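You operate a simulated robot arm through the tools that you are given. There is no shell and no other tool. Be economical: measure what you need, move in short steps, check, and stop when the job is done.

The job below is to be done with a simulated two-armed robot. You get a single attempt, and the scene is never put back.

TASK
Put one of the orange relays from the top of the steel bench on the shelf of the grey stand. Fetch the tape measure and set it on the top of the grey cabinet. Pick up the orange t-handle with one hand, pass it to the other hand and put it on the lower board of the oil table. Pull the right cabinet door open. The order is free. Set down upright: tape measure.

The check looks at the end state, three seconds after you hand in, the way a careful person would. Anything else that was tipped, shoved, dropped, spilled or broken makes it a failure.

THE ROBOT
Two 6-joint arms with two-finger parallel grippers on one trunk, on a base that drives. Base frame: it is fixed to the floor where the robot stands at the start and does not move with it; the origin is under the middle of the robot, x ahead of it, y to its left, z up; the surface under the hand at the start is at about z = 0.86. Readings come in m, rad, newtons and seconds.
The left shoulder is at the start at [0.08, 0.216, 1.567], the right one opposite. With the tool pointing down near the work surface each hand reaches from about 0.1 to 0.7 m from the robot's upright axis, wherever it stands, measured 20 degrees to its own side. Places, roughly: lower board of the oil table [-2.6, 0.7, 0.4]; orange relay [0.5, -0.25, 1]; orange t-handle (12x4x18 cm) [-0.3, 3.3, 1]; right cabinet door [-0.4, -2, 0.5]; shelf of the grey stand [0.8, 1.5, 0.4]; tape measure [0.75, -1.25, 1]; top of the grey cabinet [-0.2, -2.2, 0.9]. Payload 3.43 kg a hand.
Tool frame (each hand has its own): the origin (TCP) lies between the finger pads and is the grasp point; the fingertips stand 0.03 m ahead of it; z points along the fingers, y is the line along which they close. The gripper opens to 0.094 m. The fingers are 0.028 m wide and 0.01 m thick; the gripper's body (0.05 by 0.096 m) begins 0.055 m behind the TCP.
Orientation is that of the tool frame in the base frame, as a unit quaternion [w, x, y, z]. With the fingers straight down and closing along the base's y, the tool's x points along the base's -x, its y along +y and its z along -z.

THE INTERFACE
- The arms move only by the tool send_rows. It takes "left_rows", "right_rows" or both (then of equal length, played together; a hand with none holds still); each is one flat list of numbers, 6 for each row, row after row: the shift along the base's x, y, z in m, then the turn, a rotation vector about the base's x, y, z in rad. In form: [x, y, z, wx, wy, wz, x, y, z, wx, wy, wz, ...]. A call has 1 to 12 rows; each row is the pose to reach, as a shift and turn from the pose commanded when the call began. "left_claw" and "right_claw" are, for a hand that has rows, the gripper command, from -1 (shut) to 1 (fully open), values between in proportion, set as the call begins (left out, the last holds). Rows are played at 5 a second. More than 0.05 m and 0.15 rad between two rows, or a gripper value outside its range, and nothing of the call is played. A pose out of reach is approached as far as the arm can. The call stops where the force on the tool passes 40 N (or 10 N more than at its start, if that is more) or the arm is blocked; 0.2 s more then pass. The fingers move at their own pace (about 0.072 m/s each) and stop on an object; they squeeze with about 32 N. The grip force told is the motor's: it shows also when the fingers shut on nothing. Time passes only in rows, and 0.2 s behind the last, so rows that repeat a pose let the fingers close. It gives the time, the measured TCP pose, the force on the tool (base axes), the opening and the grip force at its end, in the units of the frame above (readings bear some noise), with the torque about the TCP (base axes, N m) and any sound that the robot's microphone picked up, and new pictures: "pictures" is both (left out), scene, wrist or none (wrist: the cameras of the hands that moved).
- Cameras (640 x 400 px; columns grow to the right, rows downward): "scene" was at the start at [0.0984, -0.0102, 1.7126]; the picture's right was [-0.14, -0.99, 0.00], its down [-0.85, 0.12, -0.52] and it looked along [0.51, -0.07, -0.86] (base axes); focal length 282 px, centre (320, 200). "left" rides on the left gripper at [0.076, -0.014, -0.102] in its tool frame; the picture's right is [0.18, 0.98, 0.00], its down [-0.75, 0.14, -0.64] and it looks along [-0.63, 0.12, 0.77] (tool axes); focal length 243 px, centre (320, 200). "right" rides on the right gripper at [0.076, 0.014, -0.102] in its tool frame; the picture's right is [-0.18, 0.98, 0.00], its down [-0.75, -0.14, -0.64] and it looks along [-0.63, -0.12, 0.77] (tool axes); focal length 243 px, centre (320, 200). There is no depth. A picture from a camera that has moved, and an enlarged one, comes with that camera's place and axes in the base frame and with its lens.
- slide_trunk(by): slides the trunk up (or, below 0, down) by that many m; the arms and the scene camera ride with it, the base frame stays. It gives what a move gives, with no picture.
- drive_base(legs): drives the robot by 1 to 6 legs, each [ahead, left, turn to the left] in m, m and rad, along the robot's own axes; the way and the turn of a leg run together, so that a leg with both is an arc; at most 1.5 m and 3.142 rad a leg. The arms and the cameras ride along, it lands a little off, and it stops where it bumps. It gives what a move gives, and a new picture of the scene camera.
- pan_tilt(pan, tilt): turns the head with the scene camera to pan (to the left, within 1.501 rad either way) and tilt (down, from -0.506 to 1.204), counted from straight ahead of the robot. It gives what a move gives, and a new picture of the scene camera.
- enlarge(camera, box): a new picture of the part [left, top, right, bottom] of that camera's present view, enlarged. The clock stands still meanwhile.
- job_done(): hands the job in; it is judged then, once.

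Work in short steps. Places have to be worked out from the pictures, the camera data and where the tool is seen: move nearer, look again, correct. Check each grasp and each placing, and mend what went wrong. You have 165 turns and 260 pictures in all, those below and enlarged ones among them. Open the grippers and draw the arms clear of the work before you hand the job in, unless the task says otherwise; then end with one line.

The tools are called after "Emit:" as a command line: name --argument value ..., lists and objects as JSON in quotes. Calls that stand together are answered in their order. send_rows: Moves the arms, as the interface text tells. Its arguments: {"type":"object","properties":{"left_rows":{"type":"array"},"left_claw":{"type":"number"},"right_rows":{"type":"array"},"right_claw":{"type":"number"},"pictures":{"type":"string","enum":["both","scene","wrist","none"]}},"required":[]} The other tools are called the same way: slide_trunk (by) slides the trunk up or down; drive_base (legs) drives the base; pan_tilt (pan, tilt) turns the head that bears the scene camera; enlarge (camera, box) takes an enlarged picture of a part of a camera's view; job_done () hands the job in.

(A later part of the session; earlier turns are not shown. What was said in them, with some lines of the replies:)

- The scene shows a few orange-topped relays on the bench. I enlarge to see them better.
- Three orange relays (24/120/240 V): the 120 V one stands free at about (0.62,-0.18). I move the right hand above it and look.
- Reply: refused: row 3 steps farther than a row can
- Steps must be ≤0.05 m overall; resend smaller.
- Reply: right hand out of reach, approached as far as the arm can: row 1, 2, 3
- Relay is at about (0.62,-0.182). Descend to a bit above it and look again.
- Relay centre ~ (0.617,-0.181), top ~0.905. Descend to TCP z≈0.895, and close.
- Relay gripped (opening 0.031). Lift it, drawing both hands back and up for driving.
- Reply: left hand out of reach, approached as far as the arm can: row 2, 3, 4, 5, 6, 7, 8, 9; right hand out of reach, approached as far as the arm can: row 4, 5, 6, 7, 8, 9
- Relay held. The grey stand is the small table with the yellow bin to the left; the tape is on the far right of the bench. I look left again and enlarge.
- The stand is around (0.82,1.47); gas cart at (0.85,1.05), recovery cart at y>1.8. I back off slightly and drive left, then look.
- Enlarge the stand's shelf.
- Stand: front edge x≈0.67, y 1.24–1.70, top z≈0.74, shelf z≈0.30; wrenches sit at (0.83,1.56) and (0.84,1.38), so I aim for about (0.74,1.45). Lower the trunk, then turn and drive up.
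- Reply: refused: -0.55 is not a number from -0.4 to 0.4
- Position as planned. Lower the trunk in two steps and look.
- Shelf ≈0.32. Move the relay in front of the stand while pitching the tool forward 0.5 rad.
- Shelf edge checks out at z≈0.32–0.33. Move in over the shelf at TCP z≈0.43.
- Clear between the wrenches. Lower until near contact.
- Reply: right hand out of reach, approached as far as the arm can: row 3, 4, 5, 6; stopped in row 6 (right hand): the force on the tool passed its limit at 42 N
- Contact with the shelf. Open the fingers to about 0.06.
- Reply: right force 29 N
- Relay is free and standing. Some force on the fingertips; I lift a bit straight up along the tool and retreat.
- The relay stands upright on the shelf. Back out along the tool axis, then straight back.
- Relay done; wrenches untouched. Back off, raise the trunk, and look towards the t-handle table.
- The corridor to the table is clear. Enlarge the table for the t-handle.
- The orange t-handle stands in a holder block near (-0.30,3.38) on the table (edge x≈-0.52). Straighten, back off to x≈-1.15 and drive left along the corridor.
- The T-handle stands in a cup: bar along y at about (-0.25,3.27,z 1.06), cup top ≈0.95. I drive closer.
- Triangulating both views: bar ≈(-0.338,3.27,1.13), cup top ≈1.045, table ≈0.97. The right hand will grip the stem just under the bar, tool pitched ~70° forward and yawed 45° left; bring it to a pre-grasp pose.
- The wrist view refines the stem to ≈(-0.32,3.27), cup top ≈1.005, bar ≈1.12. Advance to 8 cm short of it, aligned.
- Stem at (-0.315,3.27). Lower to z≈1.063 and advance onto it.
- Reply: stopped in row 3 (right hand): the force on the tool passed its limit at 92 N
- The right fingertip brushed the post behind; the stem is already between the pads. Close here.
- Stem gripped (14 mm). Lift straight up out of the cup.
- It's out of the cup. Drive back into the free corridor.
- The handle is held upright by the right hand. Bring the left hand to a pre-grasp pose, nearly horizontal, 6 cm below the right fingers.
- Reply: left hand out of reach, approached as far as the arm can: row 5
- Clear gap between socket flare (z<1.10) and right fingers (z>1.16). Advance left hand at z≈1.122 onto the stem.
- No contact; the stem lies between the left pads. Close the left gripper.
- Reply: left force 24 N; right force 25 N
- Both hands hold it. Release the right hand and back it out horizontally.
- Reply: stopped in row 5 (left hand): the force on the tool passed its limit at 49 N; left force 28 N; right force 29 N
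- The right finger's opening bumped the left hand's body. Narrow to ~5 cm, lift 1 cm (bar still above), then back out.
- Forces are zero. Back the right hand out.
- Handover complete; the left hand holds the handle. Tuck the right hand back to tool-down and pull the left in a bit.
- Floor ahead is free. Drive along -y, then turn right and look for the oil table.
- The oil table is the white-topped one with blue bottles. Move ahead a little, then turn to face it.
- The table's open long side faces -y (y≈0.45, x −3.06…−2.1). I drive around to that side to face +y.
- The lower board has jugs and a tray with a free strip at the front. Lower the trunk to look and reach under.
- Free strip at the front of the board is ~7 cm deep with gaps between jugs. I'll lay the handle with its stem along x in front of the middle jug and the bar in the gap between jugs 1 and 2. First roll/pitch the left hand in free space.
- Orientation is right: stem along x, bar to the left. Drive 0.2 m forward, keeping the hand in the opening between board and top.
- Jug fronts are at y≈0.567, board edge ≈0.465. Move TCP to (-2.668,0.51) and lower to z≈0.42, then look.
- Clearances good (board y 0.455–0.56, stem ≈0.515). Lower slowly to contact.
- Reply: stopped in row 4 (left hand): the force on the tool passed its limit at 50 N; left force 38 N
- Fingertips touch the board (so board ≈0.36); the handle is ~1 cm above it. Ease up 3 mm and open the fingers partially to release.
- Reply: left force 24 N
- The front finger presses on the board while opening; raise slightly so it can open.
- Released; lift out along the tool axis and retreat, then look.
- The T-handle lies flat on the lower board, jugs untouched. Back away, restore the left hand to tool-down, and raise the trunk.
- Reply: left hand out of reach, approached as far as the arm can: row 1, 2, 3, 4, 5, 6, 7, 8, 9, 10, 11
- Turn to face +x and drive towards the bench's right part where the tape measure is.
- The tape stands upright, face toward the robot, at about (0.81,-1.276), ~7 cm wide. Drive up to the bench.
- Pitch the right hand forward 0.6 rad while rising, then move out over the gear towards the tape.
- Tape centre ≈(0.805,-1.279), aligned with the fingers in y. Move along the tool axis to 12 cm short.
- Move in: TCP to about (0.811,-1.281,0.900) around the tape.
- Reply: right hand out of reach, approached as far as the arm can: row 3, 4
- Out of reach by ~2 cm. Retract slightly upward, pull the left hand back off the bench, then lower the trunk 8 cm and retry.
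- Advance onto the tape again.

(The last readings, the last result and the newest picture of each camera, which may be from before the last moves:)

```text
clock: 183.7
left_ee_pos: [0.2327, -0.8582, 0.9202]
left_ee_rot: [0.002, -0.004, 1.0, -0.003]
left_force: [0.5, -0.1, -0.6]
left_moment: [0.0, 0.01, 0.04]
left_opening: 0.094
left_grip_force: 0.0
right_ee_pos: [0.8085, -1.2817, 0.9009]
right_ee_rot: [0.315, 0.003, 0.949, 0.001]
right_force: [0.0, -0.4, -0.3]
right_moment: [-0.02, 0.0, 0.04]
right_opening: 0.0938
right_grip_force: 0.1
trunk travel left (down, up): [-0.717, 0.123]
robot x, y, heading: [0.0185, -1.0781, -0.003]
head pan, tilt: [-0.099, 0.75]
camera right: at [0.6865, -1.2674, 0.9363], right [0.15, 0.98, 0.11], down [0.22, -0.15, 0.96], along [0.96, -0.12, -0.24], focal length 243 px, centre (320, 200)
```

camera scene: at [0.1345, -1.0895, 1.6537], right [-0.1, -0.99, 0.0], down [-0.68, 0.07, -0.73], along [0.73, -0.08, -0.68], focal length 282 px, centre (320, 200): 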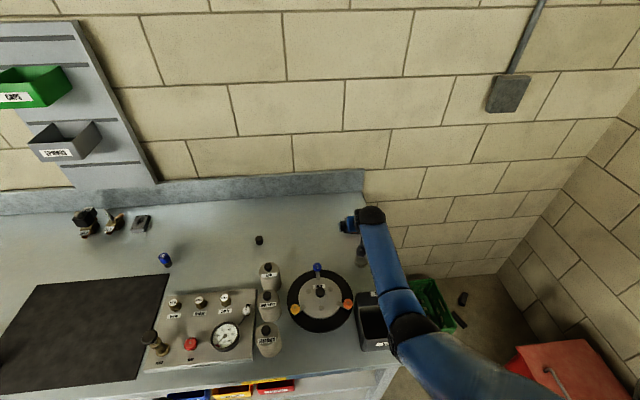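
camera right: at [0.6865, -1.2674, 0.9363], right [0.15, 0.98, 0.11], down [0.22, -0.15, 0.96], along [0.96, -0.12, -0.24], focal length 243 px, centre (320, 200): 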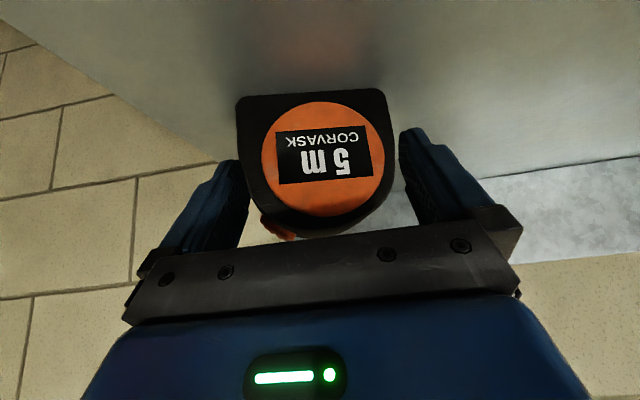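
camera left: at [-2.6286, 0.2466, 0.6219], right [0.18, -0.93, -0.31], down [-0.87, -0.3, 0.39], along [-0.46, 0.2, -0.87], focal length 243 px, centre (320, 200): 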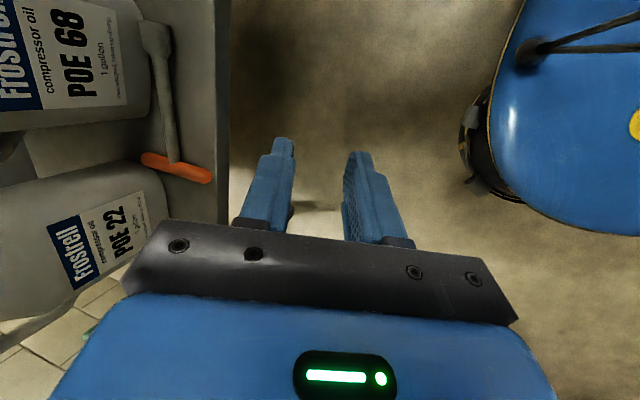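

Tape is between the fingers. Nudge −4 mm in y and close.

Emit:
send_rows --right_rows '[0, -0.004, 0, 0, 0, 0, 0, -0.004, 0, 0, 0, 0, 0, -0.004, 0, 0, 0, 0, 0, -0.004, 0, 0, 0, 0]' --right_claw -1 --pictures "wrist"

```text
clock: 184.7
left_ee_pos: [0.2327, -0.8555, 0.9195]
left_ee_rot: [0.002, -0.005, 1.0, -0.005]
left_force: [0.5, 0.2, 0.5]
left_moment: [0.0, 0.0, 0.03]
left_opening: 0.0938
left_grip_force: 0.0
right_ee_pos: [0.808, -1.2853, 0.9023]
right_ee_rot: [0.316, 0.002, 0.949, 0.001]
right_force: [-0.7, 0.5, 0.8]
right_moment: [-0.08, -0.01, -0.01]
right_opening: 0.0752
right_grip_force: 32.0
trunk travel left (down, up): [-0.717, 0.123]
robot x, y, heading: [0.022, -1.081, -0.002]
head pan, tilt: [-0.099, 0.75]
camera right: at [0.6857, -1.2707, 0.9372], right [0.15, 0.98, 0.11], down [0.22, -0.15, 0.96], along [0.96, -0.12, -0.24], focal length 243 px, centre (320, 200)
```

right: 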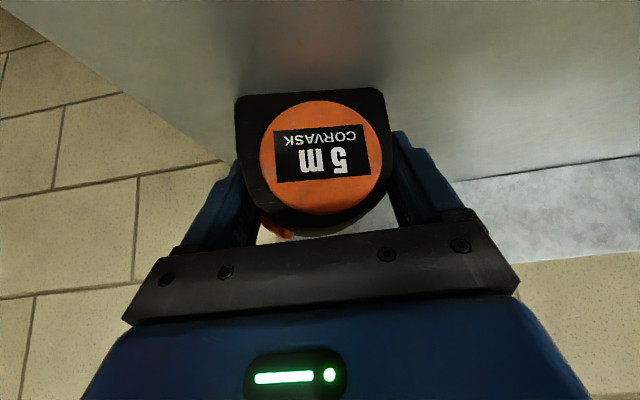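

Gripped (0.075). Lift it, check, then retract.

Emit:
send_rows --right_rows '[0, 0, 0.03, 0, 0, 0, 0, 0, 0.06, 0, 0, 0, 0, 0, 0.1, 0, 0, 0, -0.03, 0, 0.13, 0, 0, 0, -0.07, 0, 0.15, 0, 0, 0, -0.115, 0, 0.15, 0, 0, 0, -0.16, 0.0, 0.15, 0, 0, 0, -0.205, 0, 0.15, 0, 0, 0, -0.25, 0, 0.15, 0, 0, 0]' --pictures "both"

```text
clock: 186.7
left_ee_pos: [0.2308, -0.8577, 0.9198]
left_ee_rot: [0.003, -0.004, 1.0, -0.003]
left_force: [-0.5, -0.1, 0.4]
left_moment: [-0.02, 0.01, -0.01]
left_opening: 0.0939
left_grip_force: 0.1
right_ee_pos: [0.5564, -1.2854, 1.0535]
right_ee_rot: [0.315, 0.003, 0.949, 0.001]
right_force: [0.3, 0.2, -1.8]
right_moment: [-0.01, -0.02, 0.02]
right_opening: 0.075
right_grip_force: 31.8
trunk travel left (down, up): [-0.717, 0.123]
robot x, y, heading: [0.0189, -1.0807, -0.002]
head pan, tilt: [-0.099, 0.75]
camera scene: at [0.1314, -1.0898, 1.6539], right [-0.1, -0.99, 0.0], down [-0.68, 0.07, -0.73], along [0.73, -0.08, -0.68], focal length 282 px, centre (320, 200)
camera right: at [0.4341, -1.2706, 1.0873], right [0.15, 0.98, 0.11], down [0.22, -0.15, 0.96], along [0.96, -0.12, -0.24], focal length 243 px, centre (320, 200)
```

scene: 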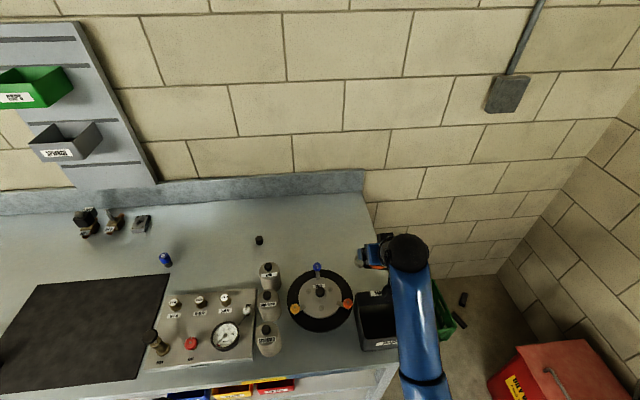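
right: 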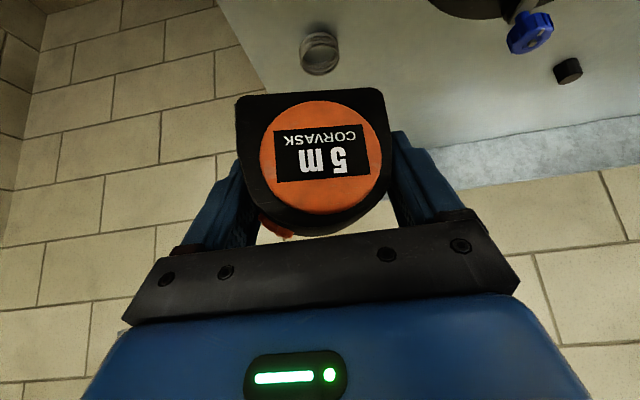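

Tape held securely. Back away, turn right to face the cabinet, and look.

Emit:
drive_base --legs '[[-0.55, 0, 0], [0, 0, -1.57], [0, 0.3, 0]]'

Emit:
slide_trunk --by 0.08

Emit:
pan_tilt --pan 0 --tilt 0.7

```text
clock: 195.4
left_ee_pos: [-0.0117, -1.2949, 0.9206]
left_ee_rot: [-0.001, 0.705, 0.709, -0.003]
left_force: [-0.2, -0.4, -0.3]
left_moment: [-0.02, 0.01, 0.0]
left_opening: 0.0941
left_grip_force: 0.0
right_ee_pos: [-0.4407, -1.6178, 1.0506]
right_ee_rot: [0.223, 0.675, 0.667, -0.222]
right_force: [-0.1, -0.7, -2.9]
right_moment: [-0.04, -0.02, 0.0]
right_opening: 0.0749
right_grip_force: 32.0
trunk travel left (down, up): [-0.717, 0.123]
robot x, y, heading: [-0.2303, -1.0794, -1.581]
head pan, tilt: [-0.099, 0.75]
camera scene: at [-0.2419, -1.1944, 1.6537], right [-0.99, 0.11, 0.0], down [0.07, 0.68, -0.73], along [-0.08, -0.73, -0.68], focal length 282 px, centre (320, 200)
```

scene: 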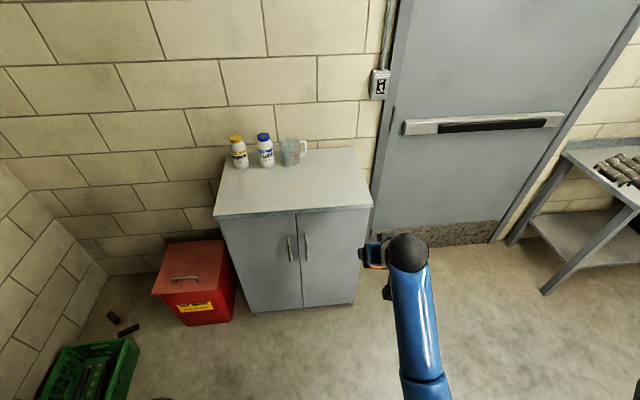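

```text
clock: 196.5
left_ee_pos: [-0.0082, -1.2941, 0.9992]
left_ee_rot: [-0.001, 0.706, 0.709, -0.004]
left_force: [-0.3, 0.2, -0.6]
left_moment: [-0.02, -0.03, -0.01]
left_opening: 0.0941
left_grip_force: 0.0
right_ee_pos: [-0.439, -1.6184, 1.1322]
right_ee_rot: [0.223, 0.675, 0.667, -0.223]
right_force: [-0.4, -0.2, -2.9]
right_moment: [0.01, 0.01, 0.01]
right_opening: 0.0749
right_grip_force: 31.7
trunk travel left (down, up): [-0.797, 0.043]
robot x, y, heading: [-0.2322, -1.0813, -1.579]
head pan, tilt: [-0.099, 0.75]
```

```text
clock: 197.2
left_ee_pos: [-0.0091, -1.2949, 0.9995]
left_ee_rot: [-0.001, 0.705, 0.709, -0.004]
left_force: [0.1, -0.5, -0.4]
left_moment: [-0.02, -0.01, 0.02]
left_opening: 0.0939
left_grip_force: 0.1
right_ee_pos: [-0.439, -1.6174, 1.1316]
right_ee_rot: [0.223, 0.675, 0.667, -0.223]
right_force: [-0.3, 0.5, -2.8]
right_moment: [-0.02, -0.02, -0.01]
right_opening: 0.0748
right_grip_force: 31.6
trunk travel left (down, up): [-0.797, 0.043]
robot x, y, heading: [-0.23, -1.0835, -1.583]
head pan, tilt: [0.0, 0.7]
camera scene: at [-0.2311, -1.197, 1.7379], right [-1.0, 0.01, 0.0], down [0.01, 0.64, -0.76], along [-0.01, -0.76, -0.64], focal length 282 px, centre (320, 200)
```

scene: 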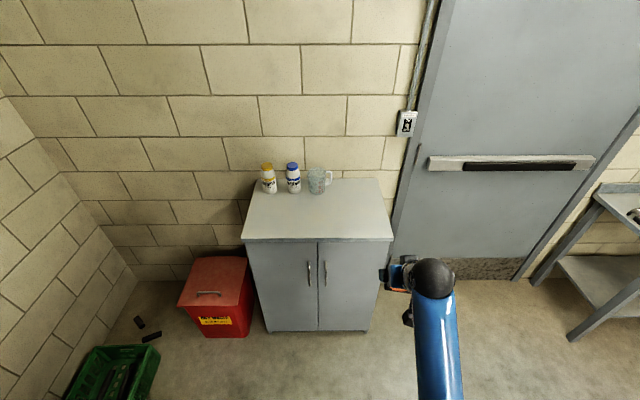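

Cabinet top ≈ z 0.83–0.85, x −0.56…0.10, front y≈−2.01; bottles at the back. Drive closer; tape will go at about (-0.35,-2.13).

Emit:
drive_base --legs '[[0.4, 0.08, 0]]'

Emit:
send_rows --right_rows '[0, -0.04, -0.03, 0, 0, 0, 0, -0.08, -0.06, 0, 0, 0, 0, -0.11, -0.1, 0, 0, 0, 0, -0.115, -0.14, 0, 0, 0]' --pictures "both"

```text
clock: 199.7
left_ee_pos: [0.0671, -1.694, 1.0001]
left_ee_rot: [0.0, 0.705, 0.709, -0.004]
left_force: [0.1, -0.2, -0.3]
left_moment: [-0.02, -0.05, 0.03]
left_opening: 0.0942
left_grip_force: 0.0
right_ee_pos: [-0.3619, -2.0204, 1.1324]
right_ee_rot: [0.224, 0.674, 0.667, -0.223]
right_force: [0.0, 0.4, -3.0]
right_moment: [-0.04, -0.01, -0.05]
right_opening: 0.0745
right_grip_force: 31.5
trunk travel left (down, up): [-0.797, 0.043]
robot x, y, heading: [-0.1519, -1.4807, -1.578]
head pan, tilt: [0.0, 0.7]
camera scene: at [-0.1549, -1.5964, 1.7382], right [-1.0, 0.01, 0.0], down [0.01, 0.64, -0.77], along [-0.01, -0.77, -0.64], focal length 282 px, centre (320, 200)
```

scene: 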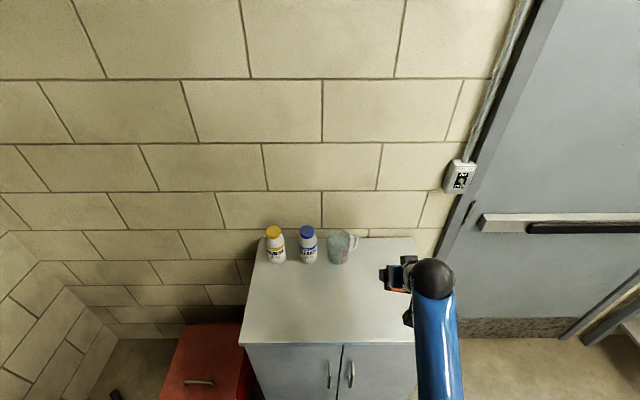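

```text
clock: 200.7
left_ee_pos: [0.0666, -1.6969, 0.9991]
left_ee_rot: [-0.002, 0.706, 0.708, -0.004]
left_force: [-1.3, -0.3, -0.2]
left_moment: [0.0, 0.01, -0.01]
left_opening: 0.0941
left_grip_force: 0.1
right_ee_pos: [-0.3619, -2.1374, 0.9894]
right_ee_rot: [0.223, 0.675, 0.667, -0.223]
right_force: [-0.4, 0.3, -2.4]
right_moment: [0.0, -0.01, -0.03]
right_opening: 0.0748
right_grip_force: 31.6
trunk travel left (down, up): [-0.797, 0.043]
robot x, y, heading: [-0.1498, -1.4828, -1.576]
head pan, tilt: [0.0, 0.7]
camera scene: at [-0.1545, -1.6007, 1.7379], right [-1.0, 0.01, 0.0], down [0.01, 0.64, -0.76], along [-0.01, -0.76, -0.64], focal length 282 px, centre (320, 200)
camera right: at [-0.3469, -2.0151, 1.0249], right [0.98, -0.16, 0.11], down [-0.15, -0.22, 0.96], along [-0.13, -0.96, -0.24], focal length 243 px, centre (320, 200)
```

scene: 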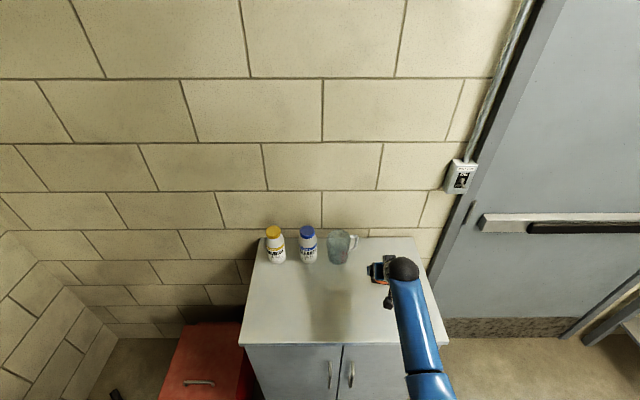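
right: 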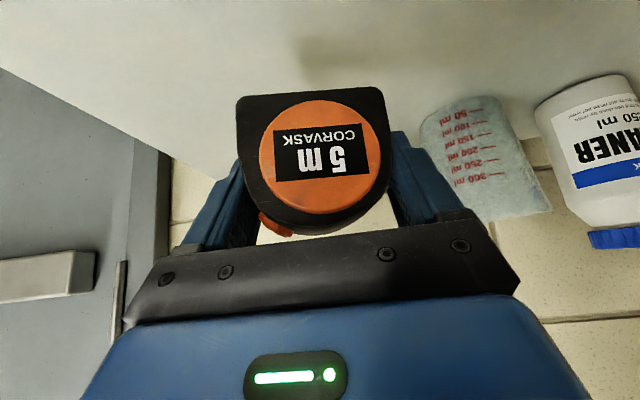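

Position is clear of the cup. Lower gently until contact.

Emit:
send_rows --right_rows '[0, 0, -0.03, 0, 0, 0, 0, 0, -0.055, 0, 0, 0, 0, 0, -0.065, 0, 0, 0, 0, 0, -0.071, 0, 0, 0, 0, 0, -0.077, 0, 0, 0, 0, 0, -0.083, 0, 0, 0, 0, 0, -0.089, 0, 0, 0, 0, 0, -0.095, 0, 0, 0]' --pictures "wrist"

```text
clock: 201.7
left_ee_pos: [0.0684, -1.6947, 0.9997]
left_ee_rot: [-0.001, 0.705, 0.709, -0.006]
left_force: [-0.6, 0.0, 0.6]
left_moment: [0.0, 0.02, -0.01]
left_opening: 0.094
left_grip_force: 0.1
right_ee_pos: [-0.3618, -2.1452, 0.9391]
right_ee_rot: [0.234, 0.671, 0.663, -0.235]
right_force: [0.7, 8.8, 23.5]
right_moment: [1.02, 0.1, -0.04]
right_opening: 0.0752
right_grip_force: 31.7
trunk travel left (down, up): [-0.797, 0.043]
robot x, y, heading: [-0.1542, -1.4834, -1.581]
head pan, tilt: [0.0, 0.7]
stopped in row 4 (right hand): the force on the tool passed its limit at 45 N (the readings are from after the stop); the commanded pose is now the measured one
camera right: at [-0.3474, -2.0212, 0.9703], right [0.98, -0.15, 0.12], down [-0.15, -0.18, 0.97], along [-0.13, -0.97, -0.2], focal length 243 px, centre (320, 200)
```

right: 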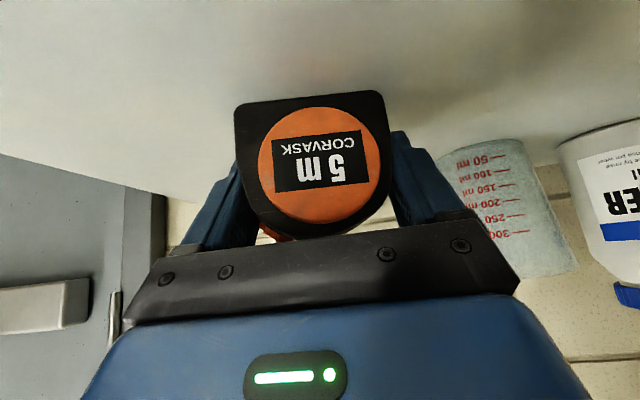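

Contact: top ≈0.896. Relax the press by restoring the tilt, then open.

Emit:
send_rows --right_rows '[0, 0.004, 0.001, 0.032, 0, 0, 0, 0.004, 0.001, 0.032, 0, 0]' --pictures "none"

Emit:
send_rows --right_rows '[0, 0, 0, 0, 0, 0, 0, 0, 0, 0, 0, 0, 0, 0, 0, 0, 0, 0]' --right_claw 1 --pictures "wrist"

```text
clock: 202.3
left_ee_pos: [0.0678, -1.695, 1.0007]
left_ee_rot: [-0.002, 0.706, 0.709, -0.005]
left_force: [-0.2, 1.0, 0.2]
left_moment: [-0.01, 0.0, 0.0]
left_opening: 0.0939
left_grip_force: 0.1
right_ee_pos: [-0.3615, -2.1405, 0.9392]
right_ee_rot: [0.224, 0.674, 0.667, -0.224]
right_force: [-1.5, -10.4, 22.7]
right_moment: [-0.57, 0.04, -0.01]
right_opening: 0.0755
right_grip_force: 31.9
trunk travel left (down, up): [-0.797, 0.043]
robot x, y, heading: [-0.152, -1.487, -1.579]
head pan, tilt: [0.0, 0.7]
```

```text
clock: 203.1
left_ee_pos: [0.0671, -1.698, 0.9997]
left_ee_rot: [-0.001, 0.706, 0.708, -0.004]
left_force: [-0.3, -0.1, 0.1]
left_moment: [0.0, 0.03, 0.0]
left_opening: 0.0942
left_grip_force: 0.0
right_ee_pos: [-0.3655, -2.1396, 0.9335]
right_ee_rot: [0.219, 0.677, 0.668, -0.22]
right_force: [-0.1, -0.8, 0.3]
right_moment: [0.0, 0.0, -0.03]
right_opening: 0.0941
right_grip_force: 0.1
trunk travel left (down, up): [-0.797, 0.043]
robot x, y, heading: [-0.1519, -1.4854, -1.577]
head pan, tilt: [0.0, 0.7]
camera right: at [-0.3484, -2.0176, 0.9706], right [0.98, -0.16, 0.11], down [-0.15, -0.23, 0.96], along [-0.13, -0.96, -0.25], focal length 243 px, centre (320, 200)
```

right: 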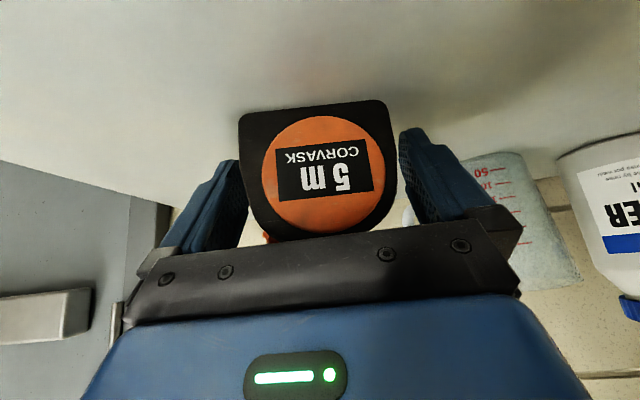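

Tape stands free. Back out along the tool axis and look.

Emit:
send_rows --right_rows '[0, 0.018, 0.024, 0, 0, 0, 0, 0.036, 0.048, 0, 0, 0, 0, 0.06, 0.08, 0, 0, 0, 0, 0.09, 0.11, 0, 0, 0, 0, 0.13, 0.13, 0, 0, 0, 0, 0.17, 0.14, 0, 0, 0, 0, 0.21, 0.14, 0, 0, 0]' --pictures "both"

```text
clock: 204.7
left_ee_pos: [0.0681, -1.6952, 1.0]
left_ee_rot: [0.0, 0.705, 0.709, -0.005]
left_force: [0.3, -0.1, -1.0]
left_moment: [0.0, -0.01, -0.02]
left_opening: 0.0941
left_grip_force: 0.0
right_ee_pos: [-0.3623, -1.9284, 1.0768]
right_ee_rot: [0.221, 0.676, 0.667, -0.222]
right_force: [-0.5, 0.3, 0.3]
right_moment: [-0.03, 0.01, -0.01]
right_opening: 0.0942
right_grip_force: 0.1
trunk travel left (down, up): [-0.797, 0.043]
robot x, y, heading: [-0.1566, -1.4811, -1.579]
head pan, tilt: [0.0, 0.7]
camera scene: at [-0.1543, -1.5969, 1.7382], right [-1.0, 0.01, 0.0], down [0.01, 0.64, -0.77], along [-0.01, -0.77, -0.64], focal length 282 px, centre (320, 200)
camera right: at [-0.3475, -1.8059, 1.1119], right [0.98, -0.16, 0.11], down [-0.15, -0.22, 0.96], along [-0.13, -0.96, -0.24], focal length 243 px, centre (320, 200)
```

scene: 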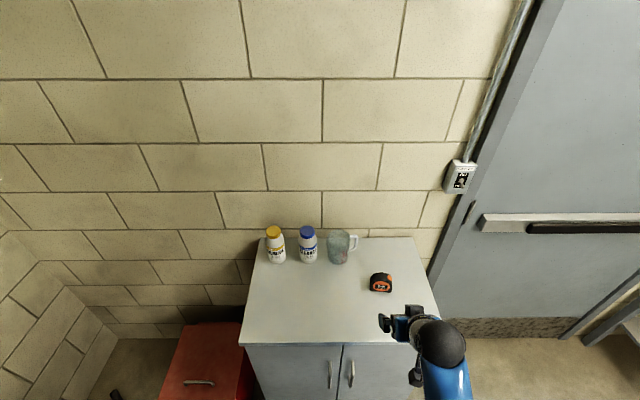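
right: 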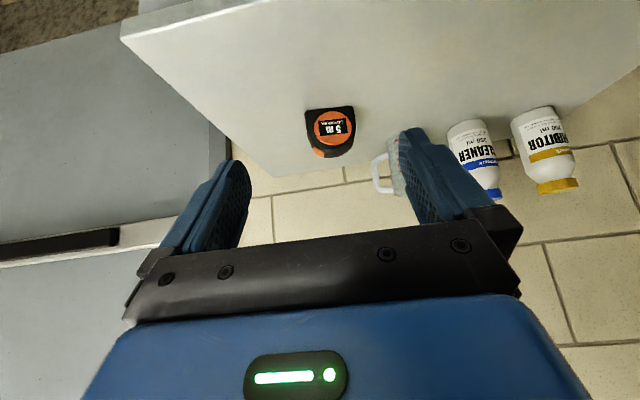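

Tape is standing upright on the cabinet. Now the door: right handle ≈(-0.265,-1.95,z 0.68). Back up, lower the trunk, and pitch the right hand nearly horizontal.

Emit:
drive_base --legs '[[-0.28, 0, 0]]'

Emit:
slide_trunk --by -0.37

Emit:
send_rows --right_rows '[0, 0, 0, -0.12, 0, 0, 0, 0, 0, -0.24, 0, 0, 0, 0, 0, -0.36, 0, 0, 0.02, 0, 0, -0.48, 0, 0, 0.04, -0.02, -0.01, -0.6, 0, 0, 0.07, -0.04, -0.02, -0.7, 0, 0, 0.09, -0.06, -0.02, -0.7, 0, 0]' --right_claw 0.3 --pictures "both"

```text
clock: 206.6
left_ee_pos: [0.0693, -1.4192, 0.9999]
left_ee_rot: [-0.002, 0.705, 0.709, -0.003]
left_force: [-0.1, -0.1, -0.2]
left_moment: [0.03, -0.02, 0.01]
left_opening: 0.0938
left_grip_force: 0.1
right_ee_pos: [-0.3609, -1.653, 1.0747]
right_ee_rot: [0.22, 0.676, 0.668, -0.22]
right_force: [-0.8, -1.1, -0.5]
right_moment: [0.02, 0.01, 0.0]
right_opening: 0.0942
right_grip_force: 0.0
trunk travel left (down, up): [-0.797, 0.043]
robot x, y, heading: [-0.1541, -1.2057, -1.579]
head pan, tilt: [0.0, 0.7]
camera scene: at [-0.152, -1.3243, 1.7376], right [-1.0, 0.01, 0.0], down [0.01, 0.65, -0.76], along [-0.01, -0.76, -0.65], focal length 282 px, centre (320, 200)
```

scene: 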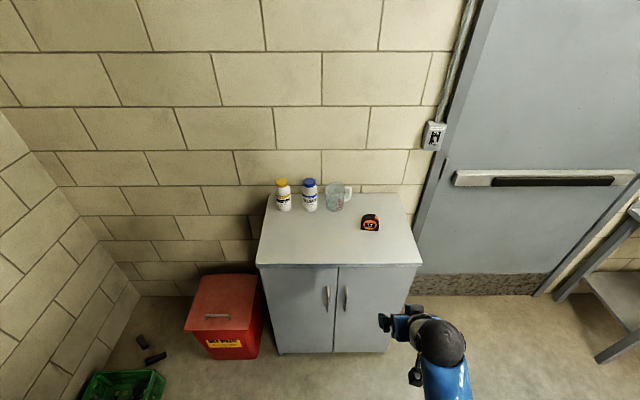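

```text
clock: 210.2
left_ee_pos: [0.07, -1.418, 0.6288]
left_ee_rot: [-0.001, 0.706, 0.708, -0.004]
left_force: [1.0, -0.1, 0.4]
left_moment: [-0.03, 0.0, -0.01]
left_opening: 0.0942
left_grip_force: 0.0
right_ee_pos: [-0.3591, -1.6503, 0.7062]
right_ee_rot: [0.221, 0.676, 0.667, -0.222]
right_force: [-0.1, 0.2, 0.1]
right_moment: [0.03, 0.01, 0.0]
right_opening: 0.0944
right_grip_force: 0.0
trunk travel left (down, up): [-0.427, 0.413]
robot x, y, heading: [-0.1516, -1.2044, -1.583]
head pan, tilt: [0.0, 0.7]
```

```text
clock: 211.8
left_ee_pos: [0.0703, -1.4186, 0.6296]
left_ee_rot: [-0.002, 0.706, 0.708, -0.004]
left_force: [-0.3, 0.4, 0.3]
left_moment: [0.02, 0.01, -0.02]
left_opening: 0.0939
left_grip_force: 0.0
right_ee_pos: [-0.2701, -1.7112, 0.6847]
right_ee_rot: [0.439, 0.559, 0.552, -0.436]
right_force: [-0.3, -0.1, -0.2]
right_moment: [-0.03, -0.02, 0.02]
right_opening: 0.0613
right_grip_force: 0.0
trunk travel left (down, up): [-0.427, 0.413]
robot x, y, heading: [-0.1494, -1.207, -1.581]
head pan, tilt: [0.0, 0.7]
camera scene: at [-0.1516, -1.3209, 1.3679], right [-1.0, 0.01, 0.0], down [0.01, 0.64, -0.76], along [-0.01, -0.76, -0.64], focal length 282 px, centre (320, 200)
camera right: at [-0.2552, -1.5931, 0.6334], right [0.98, -0.05, 0.19], down [-0.15, 0.45, 0.88], along [-0.13, -0.89, 0.43], focal length 243 px, centre (320, 200)
```

scene: 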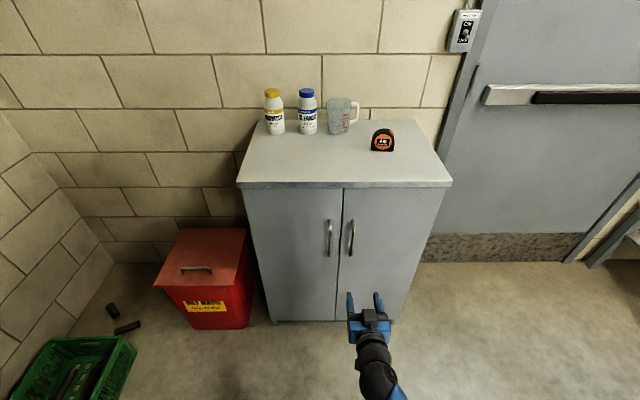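
right: 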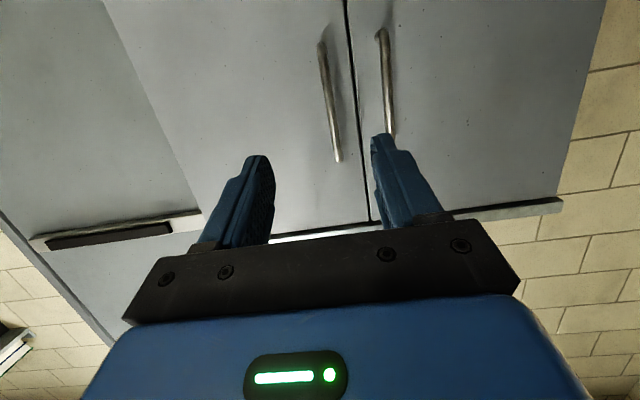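

The right door's handle bar is at x≈-0.265, z 0.60–0.74, y≈-1.91. Advance the hand toward it.

Emit:
send_rows --right_rows '[0.004, -0.04, -0.005, 0, 0, 0, 0.005, -0.08, -0.012, 0, 0, 0, 0.005, -0.12, -0.018, 0, 0, 0, 0.005, -0.14, -0.02, 0, 0, 0]' --pictures "both"

```text
clock: 212.8
left_ee_pos: [0.0702, -1.4179, 0.6293]
left_ee_rot: [-0.001, 0.706, 0.709, -0.004]
left_force: [-0.5, 1.0, 0.7]
left_moment: [0.02, 0.0, 0.0]
left_opening: 0.094
left_grip_force: 0.1
right_ee_pos: [-0.2655, -1.85, 0.6636]
right_ee_rot: [0.438, 0.56, 0.551, -0.436]
right_force: [0.4, -0.2, -0.7]
right_moment: [-0.02, -0.01, -0.03]
right_opening: 0.0612
right_grip_force: 0.1
trunk travel left (down, up): [-0.427, 0.413]
robot x, y, heading: [-0.1516, -1.2027, -1.583]
head pan, tilt: [0.0, 0.7]
camera scene: at [-0.1519, -1.3206, 1.3679], right [-1.0, 0.01, 0.0], down [0.01, 0.64, -0.76], along [-0.01, -0.76, -0.64], focal length 282 px, centre (320, 200)
camera right: at [-0.251, -1.7339, 0.6129], right [0.98, -0.05, 0.19], down [-0.15, 0.45, 0.88], along [-0.13, -0.89, 0.43], focal length 243 px, centre (320, 200)
```

scene: 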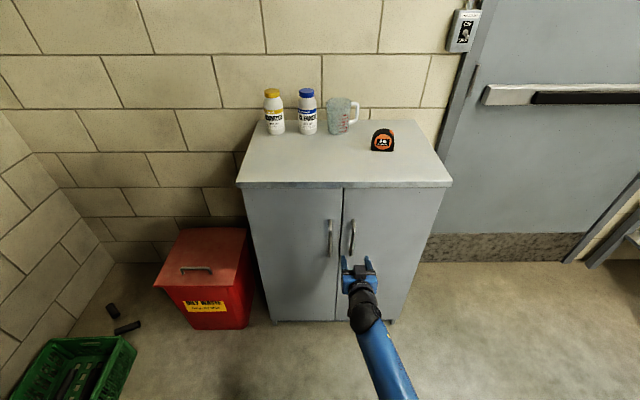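
right: 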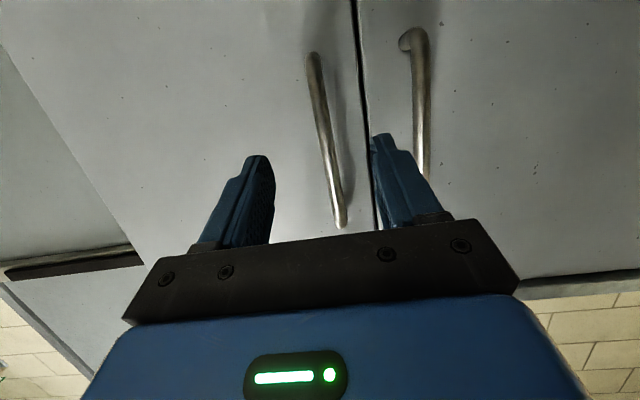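

Bar at y≈-1.93. Advance ~6.5 cm so it lies in the pads, then close.

Emit:
send_rows --right_rows '[0, -0.03, 0, 0, 0, 0, 0, -0.055, 0, 0, 0, 0, 0, -0.066, 0, 0, 0, 0]' --pictures "wrist"

```text
clock: 213.6
left_ee_pos: [0.07, -1.4175, 0.6283]
left_ee_rot: [-0.001, 0.706, 0.708, -0.005]
left_force: [0.2, 0.1, -0.2]
left_moment: [-0.02, 0.03, 0.0]
left_opening: 0.094
left_grip_force: 0.1
right_ee_pos: [-0.2661, -1.9166, 0.6647]
right_ee_rot: [0.439, 0.559, 0.552, -0.435]
right_force: [1.0, 0.0, 0.2]
right_moment: [-0.01, 0.0, 0.01]
right_opening: 0.0612
right_grip_force: 0.0
trunk travel left (down, up): [-0.427, 0.413]
robot x, y, heading: [-0.1556, -1.2031, -1.581]
head pan, tilt: [0.0, 0.7]
camera right: at [-0.2512, -1.7995, 0.6131], right [0.98, -0.05, 0.19], down [-0.15, 0.45, 0.88], along [-0.13, -0.89, 0.43], focal length 243 px, centre (320, 200)
```

right: 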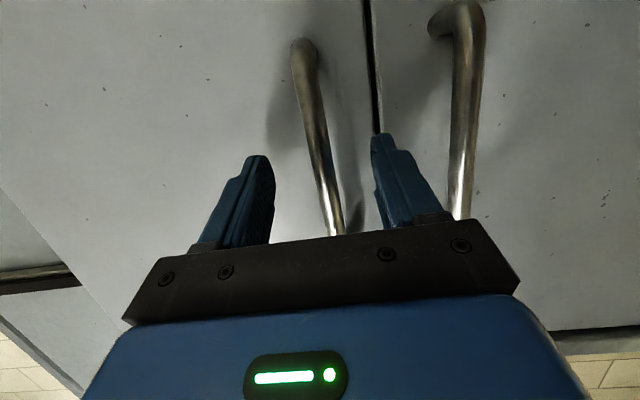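

Emit:
send_rows --right_rows '[0, 0, 0, 0, 0, 0, 0, 0, 0, 0, 0, 0, 0, 0, 0, 0, 0, 0, 0, 0, 0, 0, 0, 0]' --right_claw -1 --pictures "wrist"

```text
clock: 214.6
left_ee_pos: [0.0714, -1.4177, 0.6298]
left_ee_rot: [-0.001, 0.705, 0.709, -0.004]
left_force: [0.2, 0.0, 0.4]
left_moment: [-0.01, 0.0, 0.01]
left_opening: 0.0942
left_grip_force: 0.0
right_ee_pos: [-0.2633, -1.9162, 0.6644]
right_ee_rot: [0.44, 0.557, 0.553, -0.437]
right_force: [12.3, 1.9, -1.5]
right_moment: [-0.37, 1.06, 0.2]
right_opening: 0.0115
right_grip_force: 45.1
trunk travel left (down, up): [-0.427, 0.413]
robot x, y, heading: [-0.1538, -1.2031, -1.577]
head pan, tilt: [0.0, 0.7]
camera right: at [-0.249, -1.7993, 0.6134], right [0.98, -0.05, 0.19], down [-0.15, 0.45, 0.88], along [-0.12, -0.89, 0.43], focal length 243 px, centre (320, 200)
```

right: 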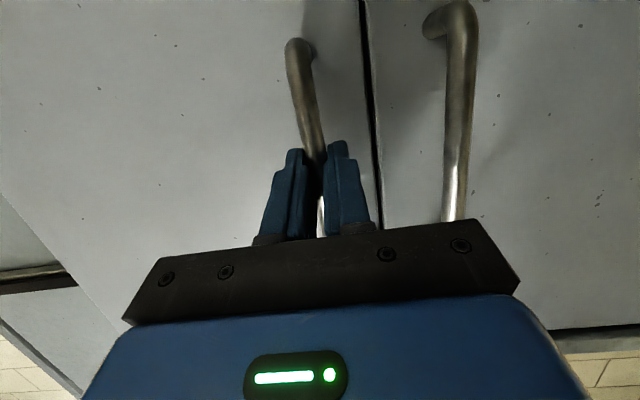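

Gripped. Pull along the door's arc (hinge ≈ x −0.53), yawing with it, first to 0.4 rad.

Emit:
send_rows --right_rows '[-0.001, 0.013, 0, 0, 0, 0.05, -0.0043, 0.0263, 0, 0, 0, 0.1, -0.0075, 0.039, 0, 0, 0, 0.15, -0.0113, 0.052, 0, 0, 0, 0.2, -0.016, 0.0645, 0, 0, 0, 0.25, -0.0207, 0.077, 0, 0, 0, 0.3, -0.0265, 0.089, 0, 0, 0, 0.35, -0.0326, 0.1008, 0, 0, 0, 0.4]' --pictures "both"

```text
clock: 216.4
left_ee_pos: [0.0686, -1.4195, 0.6284]
left_ee_rot: [-0.002, 0.708, 0.707, -0.003]
left_force: [0.1, -0.7, 0.1]
left_moment: [0.05, 0.04, 0.0]
left_opening: 0.0941
left_grip_force: 0.0
right_ee_pos: [-0.3055, -1.82, 0.6648]
right_ee_rot: [0.512, 0.444, 0.647, -0.35]
right_force: [-10.7, -5.0, -8.9]
right_moment: [-0.6, 0.02, -0.26]
right_opening: 0.0117
right_grip_force: 45.6
trunk travel left (down, up): [-0.427, 0.413]
robot x, y, heading: [-0.1517, -1.2045, -1.58]
head pan, tilt: [0.0, 0.7]
stopped in row 8 (right hand): the force on the tool passed its limit at 42 N (the readings are from after the stop); the commanded pose is now the measured one
camera scene: at [-0.1533, -1.3217, 1.3676], right [-1.0, 0.01, 0.0], down [0.01, 0.64, -0.76], along [-0.01, -0.76, -0.64], focal length 282 px, centre (320, 200)
camera right: at [-0.3358, -1.7044, 0.6135], right [0.93, 0.31, 0.18], down [-0.3, 0.37, 0.88], along [0.21, -0.87, 0.44], focal length 243 px, centre (320, 200)
```

scene: 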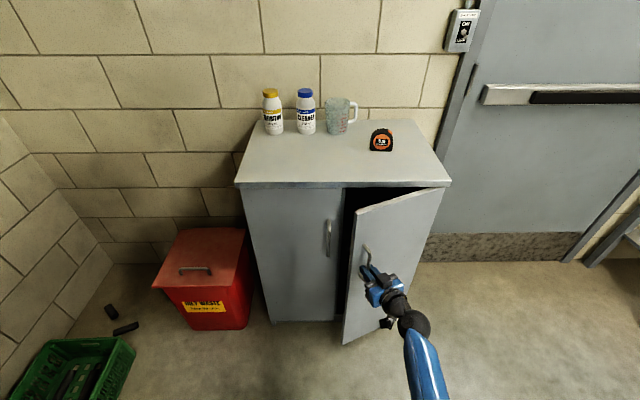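
right: 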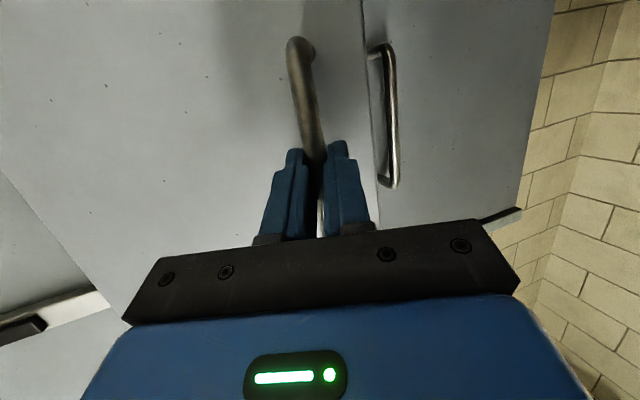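

The door is opening (~0.35 rad). Continue along the arc with a bit more −x.

Emit:
send_rows --right_rows '[-0.0139, 0.0208, 0, 0, 0, 0.09, -0.0298, 0.04, 0, 0, 0, 0.18, -0.0476, 0.0576, 0, 0, 0, 0.27, -0.067, 0.0734, 0, 0, 0, 0.36, -0.0879, 0.0871, 0, 0, 0, 0.45]' --pictures "both"

```text
clock: 217.7
left_ee_pos: [0.0679, -1.4203, 0.6291]
left_ee_rot: [-0.003, 0.706, 0.708, -0.002]
left_force: [-0.5, 0.9, 0.0]
left_moment: [-0.01, -0.01, -0.03]
left_opening: 0.094
left_grip_force: 0.0
right_ee_pos: [-0.3976, -1.7391, 0.6656]
right_ee_rot: [0.574, 0.294, 0.728, -0.234]
right_force: [-11.2, -16.1, -14.5]
right_moment: [0.49, -0.07, -0.37]
right_opening: 0.0116
right_grip_force: 45.4
trunk travel left (down, up): [-0.427, 0.413]
robot x, y, heading: [-0.151, -1.2036, -1.584]
head pan, tilt: [0.0, 0.7]
stopped in row 5 (right hand): the force on the tool passed its limit at 46 N (the readings are from after the stop); the commanded pose is now the measured one
camera scene: at [-0.1549, -1.3241, 1.3676], right [-1.0, 0.01, 0.0], down [0.01, 0.65, -0.76], along [-0.01, -0.76, -0.65], focal length 282 px, centre (320, 200)
camera right: at [-0.4726, -1.6468, 0.6139], right [0.72, 0.68, 0.18], down [-0.42, 0.21, 0.88], along [0.56, -0.7, 0.44], focal length 243 px, centre (320, 200)
```

scene: 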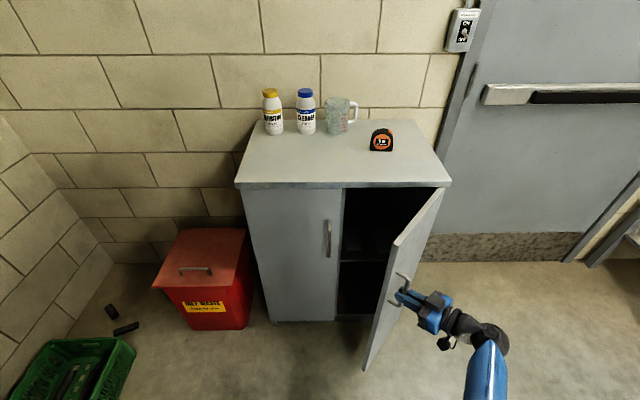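
right: 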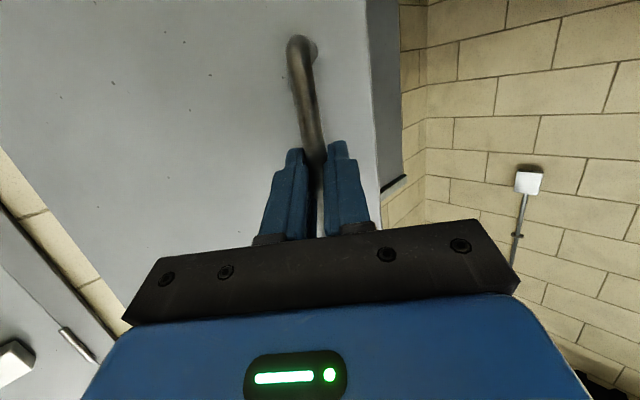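

About 45° open. Continue the arc.

Emit:
send_rows --right_rows '[-0.0217, 0.0114, 0, 0, 0, 0.07, -0.0445, 0.0206, 0, 0, 0, 0.14, -0.0682, 0.0275, 0, 0, 0, 0.21, -0.0926, 0.032, 0, 0, 0, 0.28]' --pictures "both"

```text
clock: 218.7
left_ee_pos: [0.0682, -1.4221, 0.6285]
left_ee_rot: [-0.002, 0.706, 0.708, -0.001]
left_force: [0.7, 0.0, 0.2]
left_moment: [0.0, 0.0, -0.01]
left_opening: 0.0942
left_grip_force: 0.0
right_ee_pos: [-0.4896, -1.7091, 0.6658]
right_ee_rot: [0.603, 0.189, 0.76, -0.152]
right_force: [-5.0, -32.7, -17.6]
right_moment: [0.48, 0.25, -0.4]
right_opening: 0.0118
right_grip_force: 45.0
trunk travel left (down, up): [-0.427, 0.413]
robot x, y, heading: [-0.1544, -1.207, -1.582]
head pan, tilt: [0.0, 0.7]
camera scene: at [-0.1555, -1.3278, 1.3674], right [-1.0, 0.01, 0.0], down [0.01, 0.65, -0.76], along [-0.01, -0.76, -0.65], focal length 282 px, centre (320, 200)
camera right: at [-0.5866, -1.6417, 0.6137], right [0.5, 0.85, 0.18], down [-0.47, 0.09, 0.88], along [0.73, -0.52, 0.44], focal length 243 px, centre (320, 200)
```

scene: 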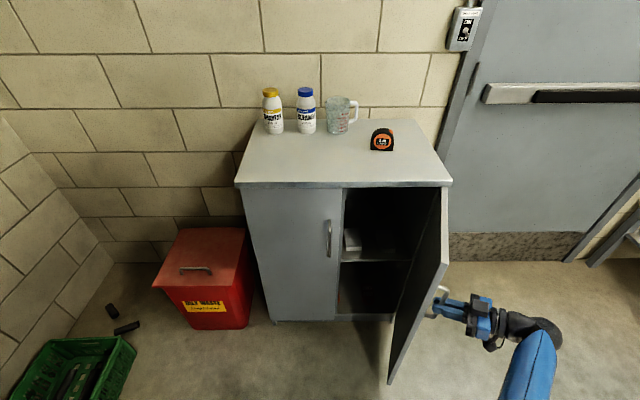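
right: 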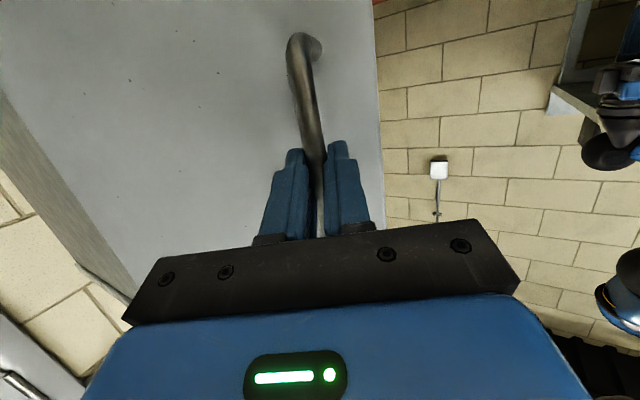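

Door is ~75° open. A little further while easing the y tension, then release.

Emit:
send_rows --right_rows '[-0.015, -0.008, 0, 0, 0, 0.04, -0.03, -0.012, 0, 0, 0, 0.08, -0.045, -0.016, 0, 0, 0, 0.12]' --pictures "none"

Emit:
send_rows --right_rows '[0, 0, 0, 0, 0, 0, 0, 0, 0, 0, 0, 0]' --right_claw 0.2 --pictures "both"

```text
clock: 219.4
left_ee_pos: [0.0686, -1.4169, 0.6306]
left_ee_rot: [-0.003, 0.708, 0.706, -0.004]
left_force: [-0.7, 0.1, -0.4]
left_moment: [0.02, 0.0, -0.02]
left_opening: 0.094
left_grip_force: 0.0
right_ee_pos: [-0.5187, -1.7059, 0.667]
right_ee_rot: [0.612, 0.152, 0.767, -0.119]
right_force: [-1.0, 10.2, 3.0]
right_moment: [-0.76, 0.01, -0.03]
right_opening: 0.0119
right_grip_force: 44.4
trunk travel left (down, up): [-0.427, 0.413]
robot x, y, heading: [-0.1501, -1.2057, -1.589]
head pan, tilt: [0.0, 0.7]
stopped in row 3 (right hand): the force on the tool passed its limit at 53 N (the readings are from after the stop); the commanded pose is now the measured one
```

```text
clock: 220.0
left_ee_pos: [0.0692, -1.4184, 0.6306]
left_ee_rot: [-0.002, 0.708, 0.707, -0.004]
left_force: [-0.4, -0.2, 0.4]
left_moment: [-0.02, 0.0, 0.03]
left_opening: 0.0943
left_grip_force: 0.1
right_ee_pos: [-0.518, -1.7086, 0.6652]
right_ee_rot: [0.611, 0.154, 0.767, -0.119]
right_force: [1.2, 0.2, 0.3]
right_moment: [-0.01, 0.0, 0.01]
right_opening: 0.0561
right_grip_force: 0.0
trunk travel left (down, up): [-0.427, 0.413]
robot x, y, heading: [-0.1527, -1.2031, -1.584]
head pan, tilt: [0.0, 0.7]
camera scene: at [-0.1532, -1.3193, 1.368], right [-1.0, 0.01, 0.0], down [0.01, 0.64, -0.76], along [-0.01, -0.76, -0.64], focal length 282 px, centre (320, 200)
camera right: at [-0.6219, -1.6508, 0.6127], right [0.41, 0.89, 0.18], down [-0.48, 0.04, 0.88], along [0.78, -0.45, 0.44], focal length 243 px, centre (320, 200)
```

scene: 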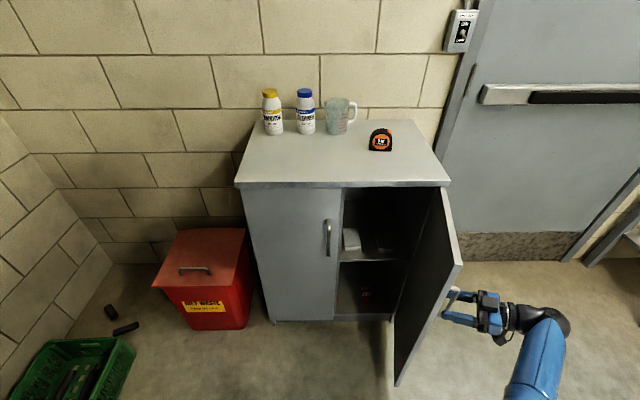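
right: 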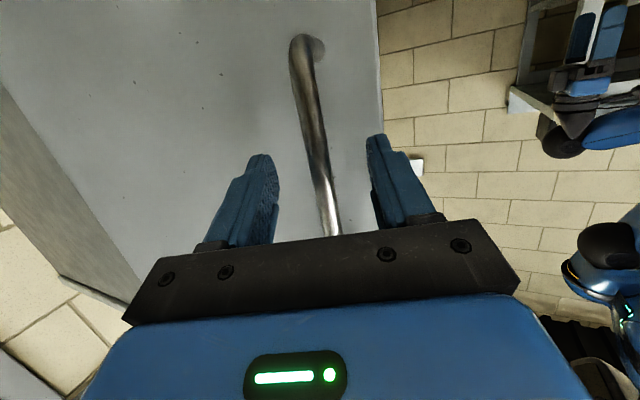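

Released; door ~80° open. Back the hand out along its axis, then toward the robot.

Emit:
send_rows --right_rows '[-0.036, 0.015, 0.005, 0, 0, 0, -0.07, 0.03, 0.01, 0, 0, 0, -0.09, 0.07, 0.01, 0, 0, 0, -0.1, 0.115, 0.01, 0, 0, 0, -0.1, 0.16, 0.01, 0, 0, 0, -0.09, 0.2, 0.01, 0, 0, -0.1, -0.07, 0.24, 0.01, 0, 0, -0.2, -0.04, 0.27, 0.01, 0, 0, -0.3]' --pictures "scene"

```text
clock: 221.8
left_ee_pos: [0.0689, -1.416, 0.6301]
left_ee_rot: [-0.002, 0.708, 0.707, -0.004]
left_force: [0.6, 1.2, 0.4]
left_moment: [-0.03, 0.0, -0.01]
left_opening: 0.094
left_grip_force: 0.0
right_ee_pos: [-0.6381, -1.4097, 0.5151]
right_ee_rot: [0.587, 0.266, 0.736, -0.209]
right_force: [-0.8, -0.5, -0.3]
right_moment: [0.03, -0.02, -0.02]
right_opening: 0.0562
right_grip_force: 0.1
right hand out of reach, approached as far as the arm can: row 2, 3, 4, 5, 6, 7, 8
trunk travel left (down, up): [-0.427, 0.413]
robot x, y, heading: [-0.1522, -1.2011, -1.582]
head pan, tilt: [0.0, 0.7]
camera scene: at [-0.1537, -1.3178, 1.3682], right [-1.0, 0.01, 0.0], down [0.01, 0.64, -0.77], along [-0.01, -0.77, -0.64], focal length 282 px, centre (320, 200)
```

scene: 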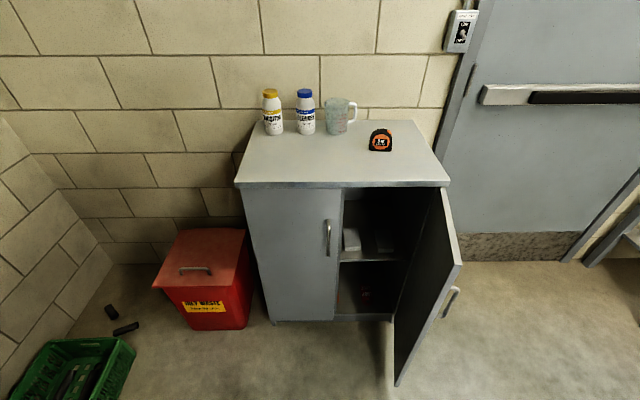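

The door stands open and the tape is upright. Back the robot away and open the right gripper.

Emit:
drive_base --legs '[[-0.4, 0, 0]]'

Emit:
send_rows --right_rows '[0, 0, 0, 0, 0, 0, 0, 0, 0, 0, 0, 0]' --right_claw 1 --pictures "scene"

```text
clock: 224.3
left_ee_pos: [0.0734, -1.0156, 0.6294]
left_ee_rot: [-0.001, 0.706, 0.708, -0.003]
left_force: [-0.4, -1.0, -0.3]
left_moment: [-0.02, -0.02, 0.0]
left_opening: 0.0942
left_grip_force: 0.1
right_ee_pos: [-0.6316, -1.0106, 0.5148]
right_ee_rot: [0.588, 0.265, 0.736, -0.208]
right_force: [1.0, 0.0, 0.3]
right_moment: [0.01, 0.01, 0.0]
right_opening: 0.0564
right_grip_force: 0.0
trunk travel left (down, up): [-0.427, 0.413]
robot x, y, heading: [-0.1502, -0.8033, -1.583]
head pan, tilt: [0.0, 0.7]
camera scene: at [-0.1481, -0.9183, 1.368], right [-1.0, 0.01, 0.0], down [0.01, 0.64, -0.77], along [-0.01, -0.77, -0.64], focal length 282 px, centre (320, 200)
```

scene: 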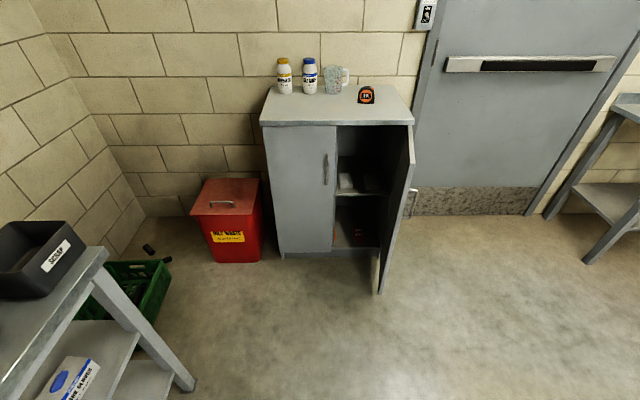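

```text
clock: 224.9
left_ee_pos: [0.0741, -1.0172, 0.6299]
left_ee_rot: [-0.001, 0.706, 0.708, -0.004]
left_force: [0.2, 0.1, 0.0]
left_moment: [0.02, 0.02, -0.01]
left_opening: 0.0939
left_grip_force: 0.1
right_ee_pos: [-0.6318, -1.0105, 0.515]
right_ee_rot: [0.588, 0.265, 0.735, -0.209]
right_force: [-0.2, 0.0, -0.6]
right_moment: [-0.02, 0.05, 0.01]
right_opening: 0.094
right_grip_force: 0.1
trunk travel left (down, up): [-0.427, 0.413]
robot x, y, heading: [-0.1421, -0.8009, -1.586]
head pan, tilt: [0.0, 0.7]
camera scene: at [-0.1481, -0.9184, 1.368], right [-1.0, 0.01, 0.0], down [0.01, 0.64, -0.77], along [-0.01, -0.77, -0.64], focal length 282 px, centre (320, 200)
```

scene: 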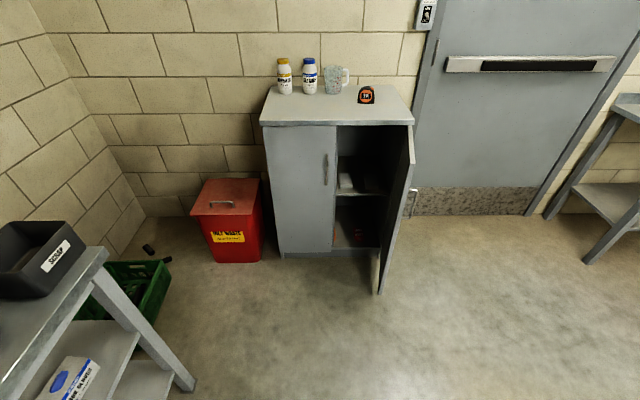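

All four parts are finished, the grippers are open and the arms are clear, so I hand in.

Emit:
job_done

```text
The job is handed in.
```

All four parts are done and the job is handed in: a relay is on the stand shelf, the tape measure stands upright on the cabinet, the orange T-handle was passed from the right hand to the left and lies on the oil table's lower board, and the right cabinet door is open about 80°.
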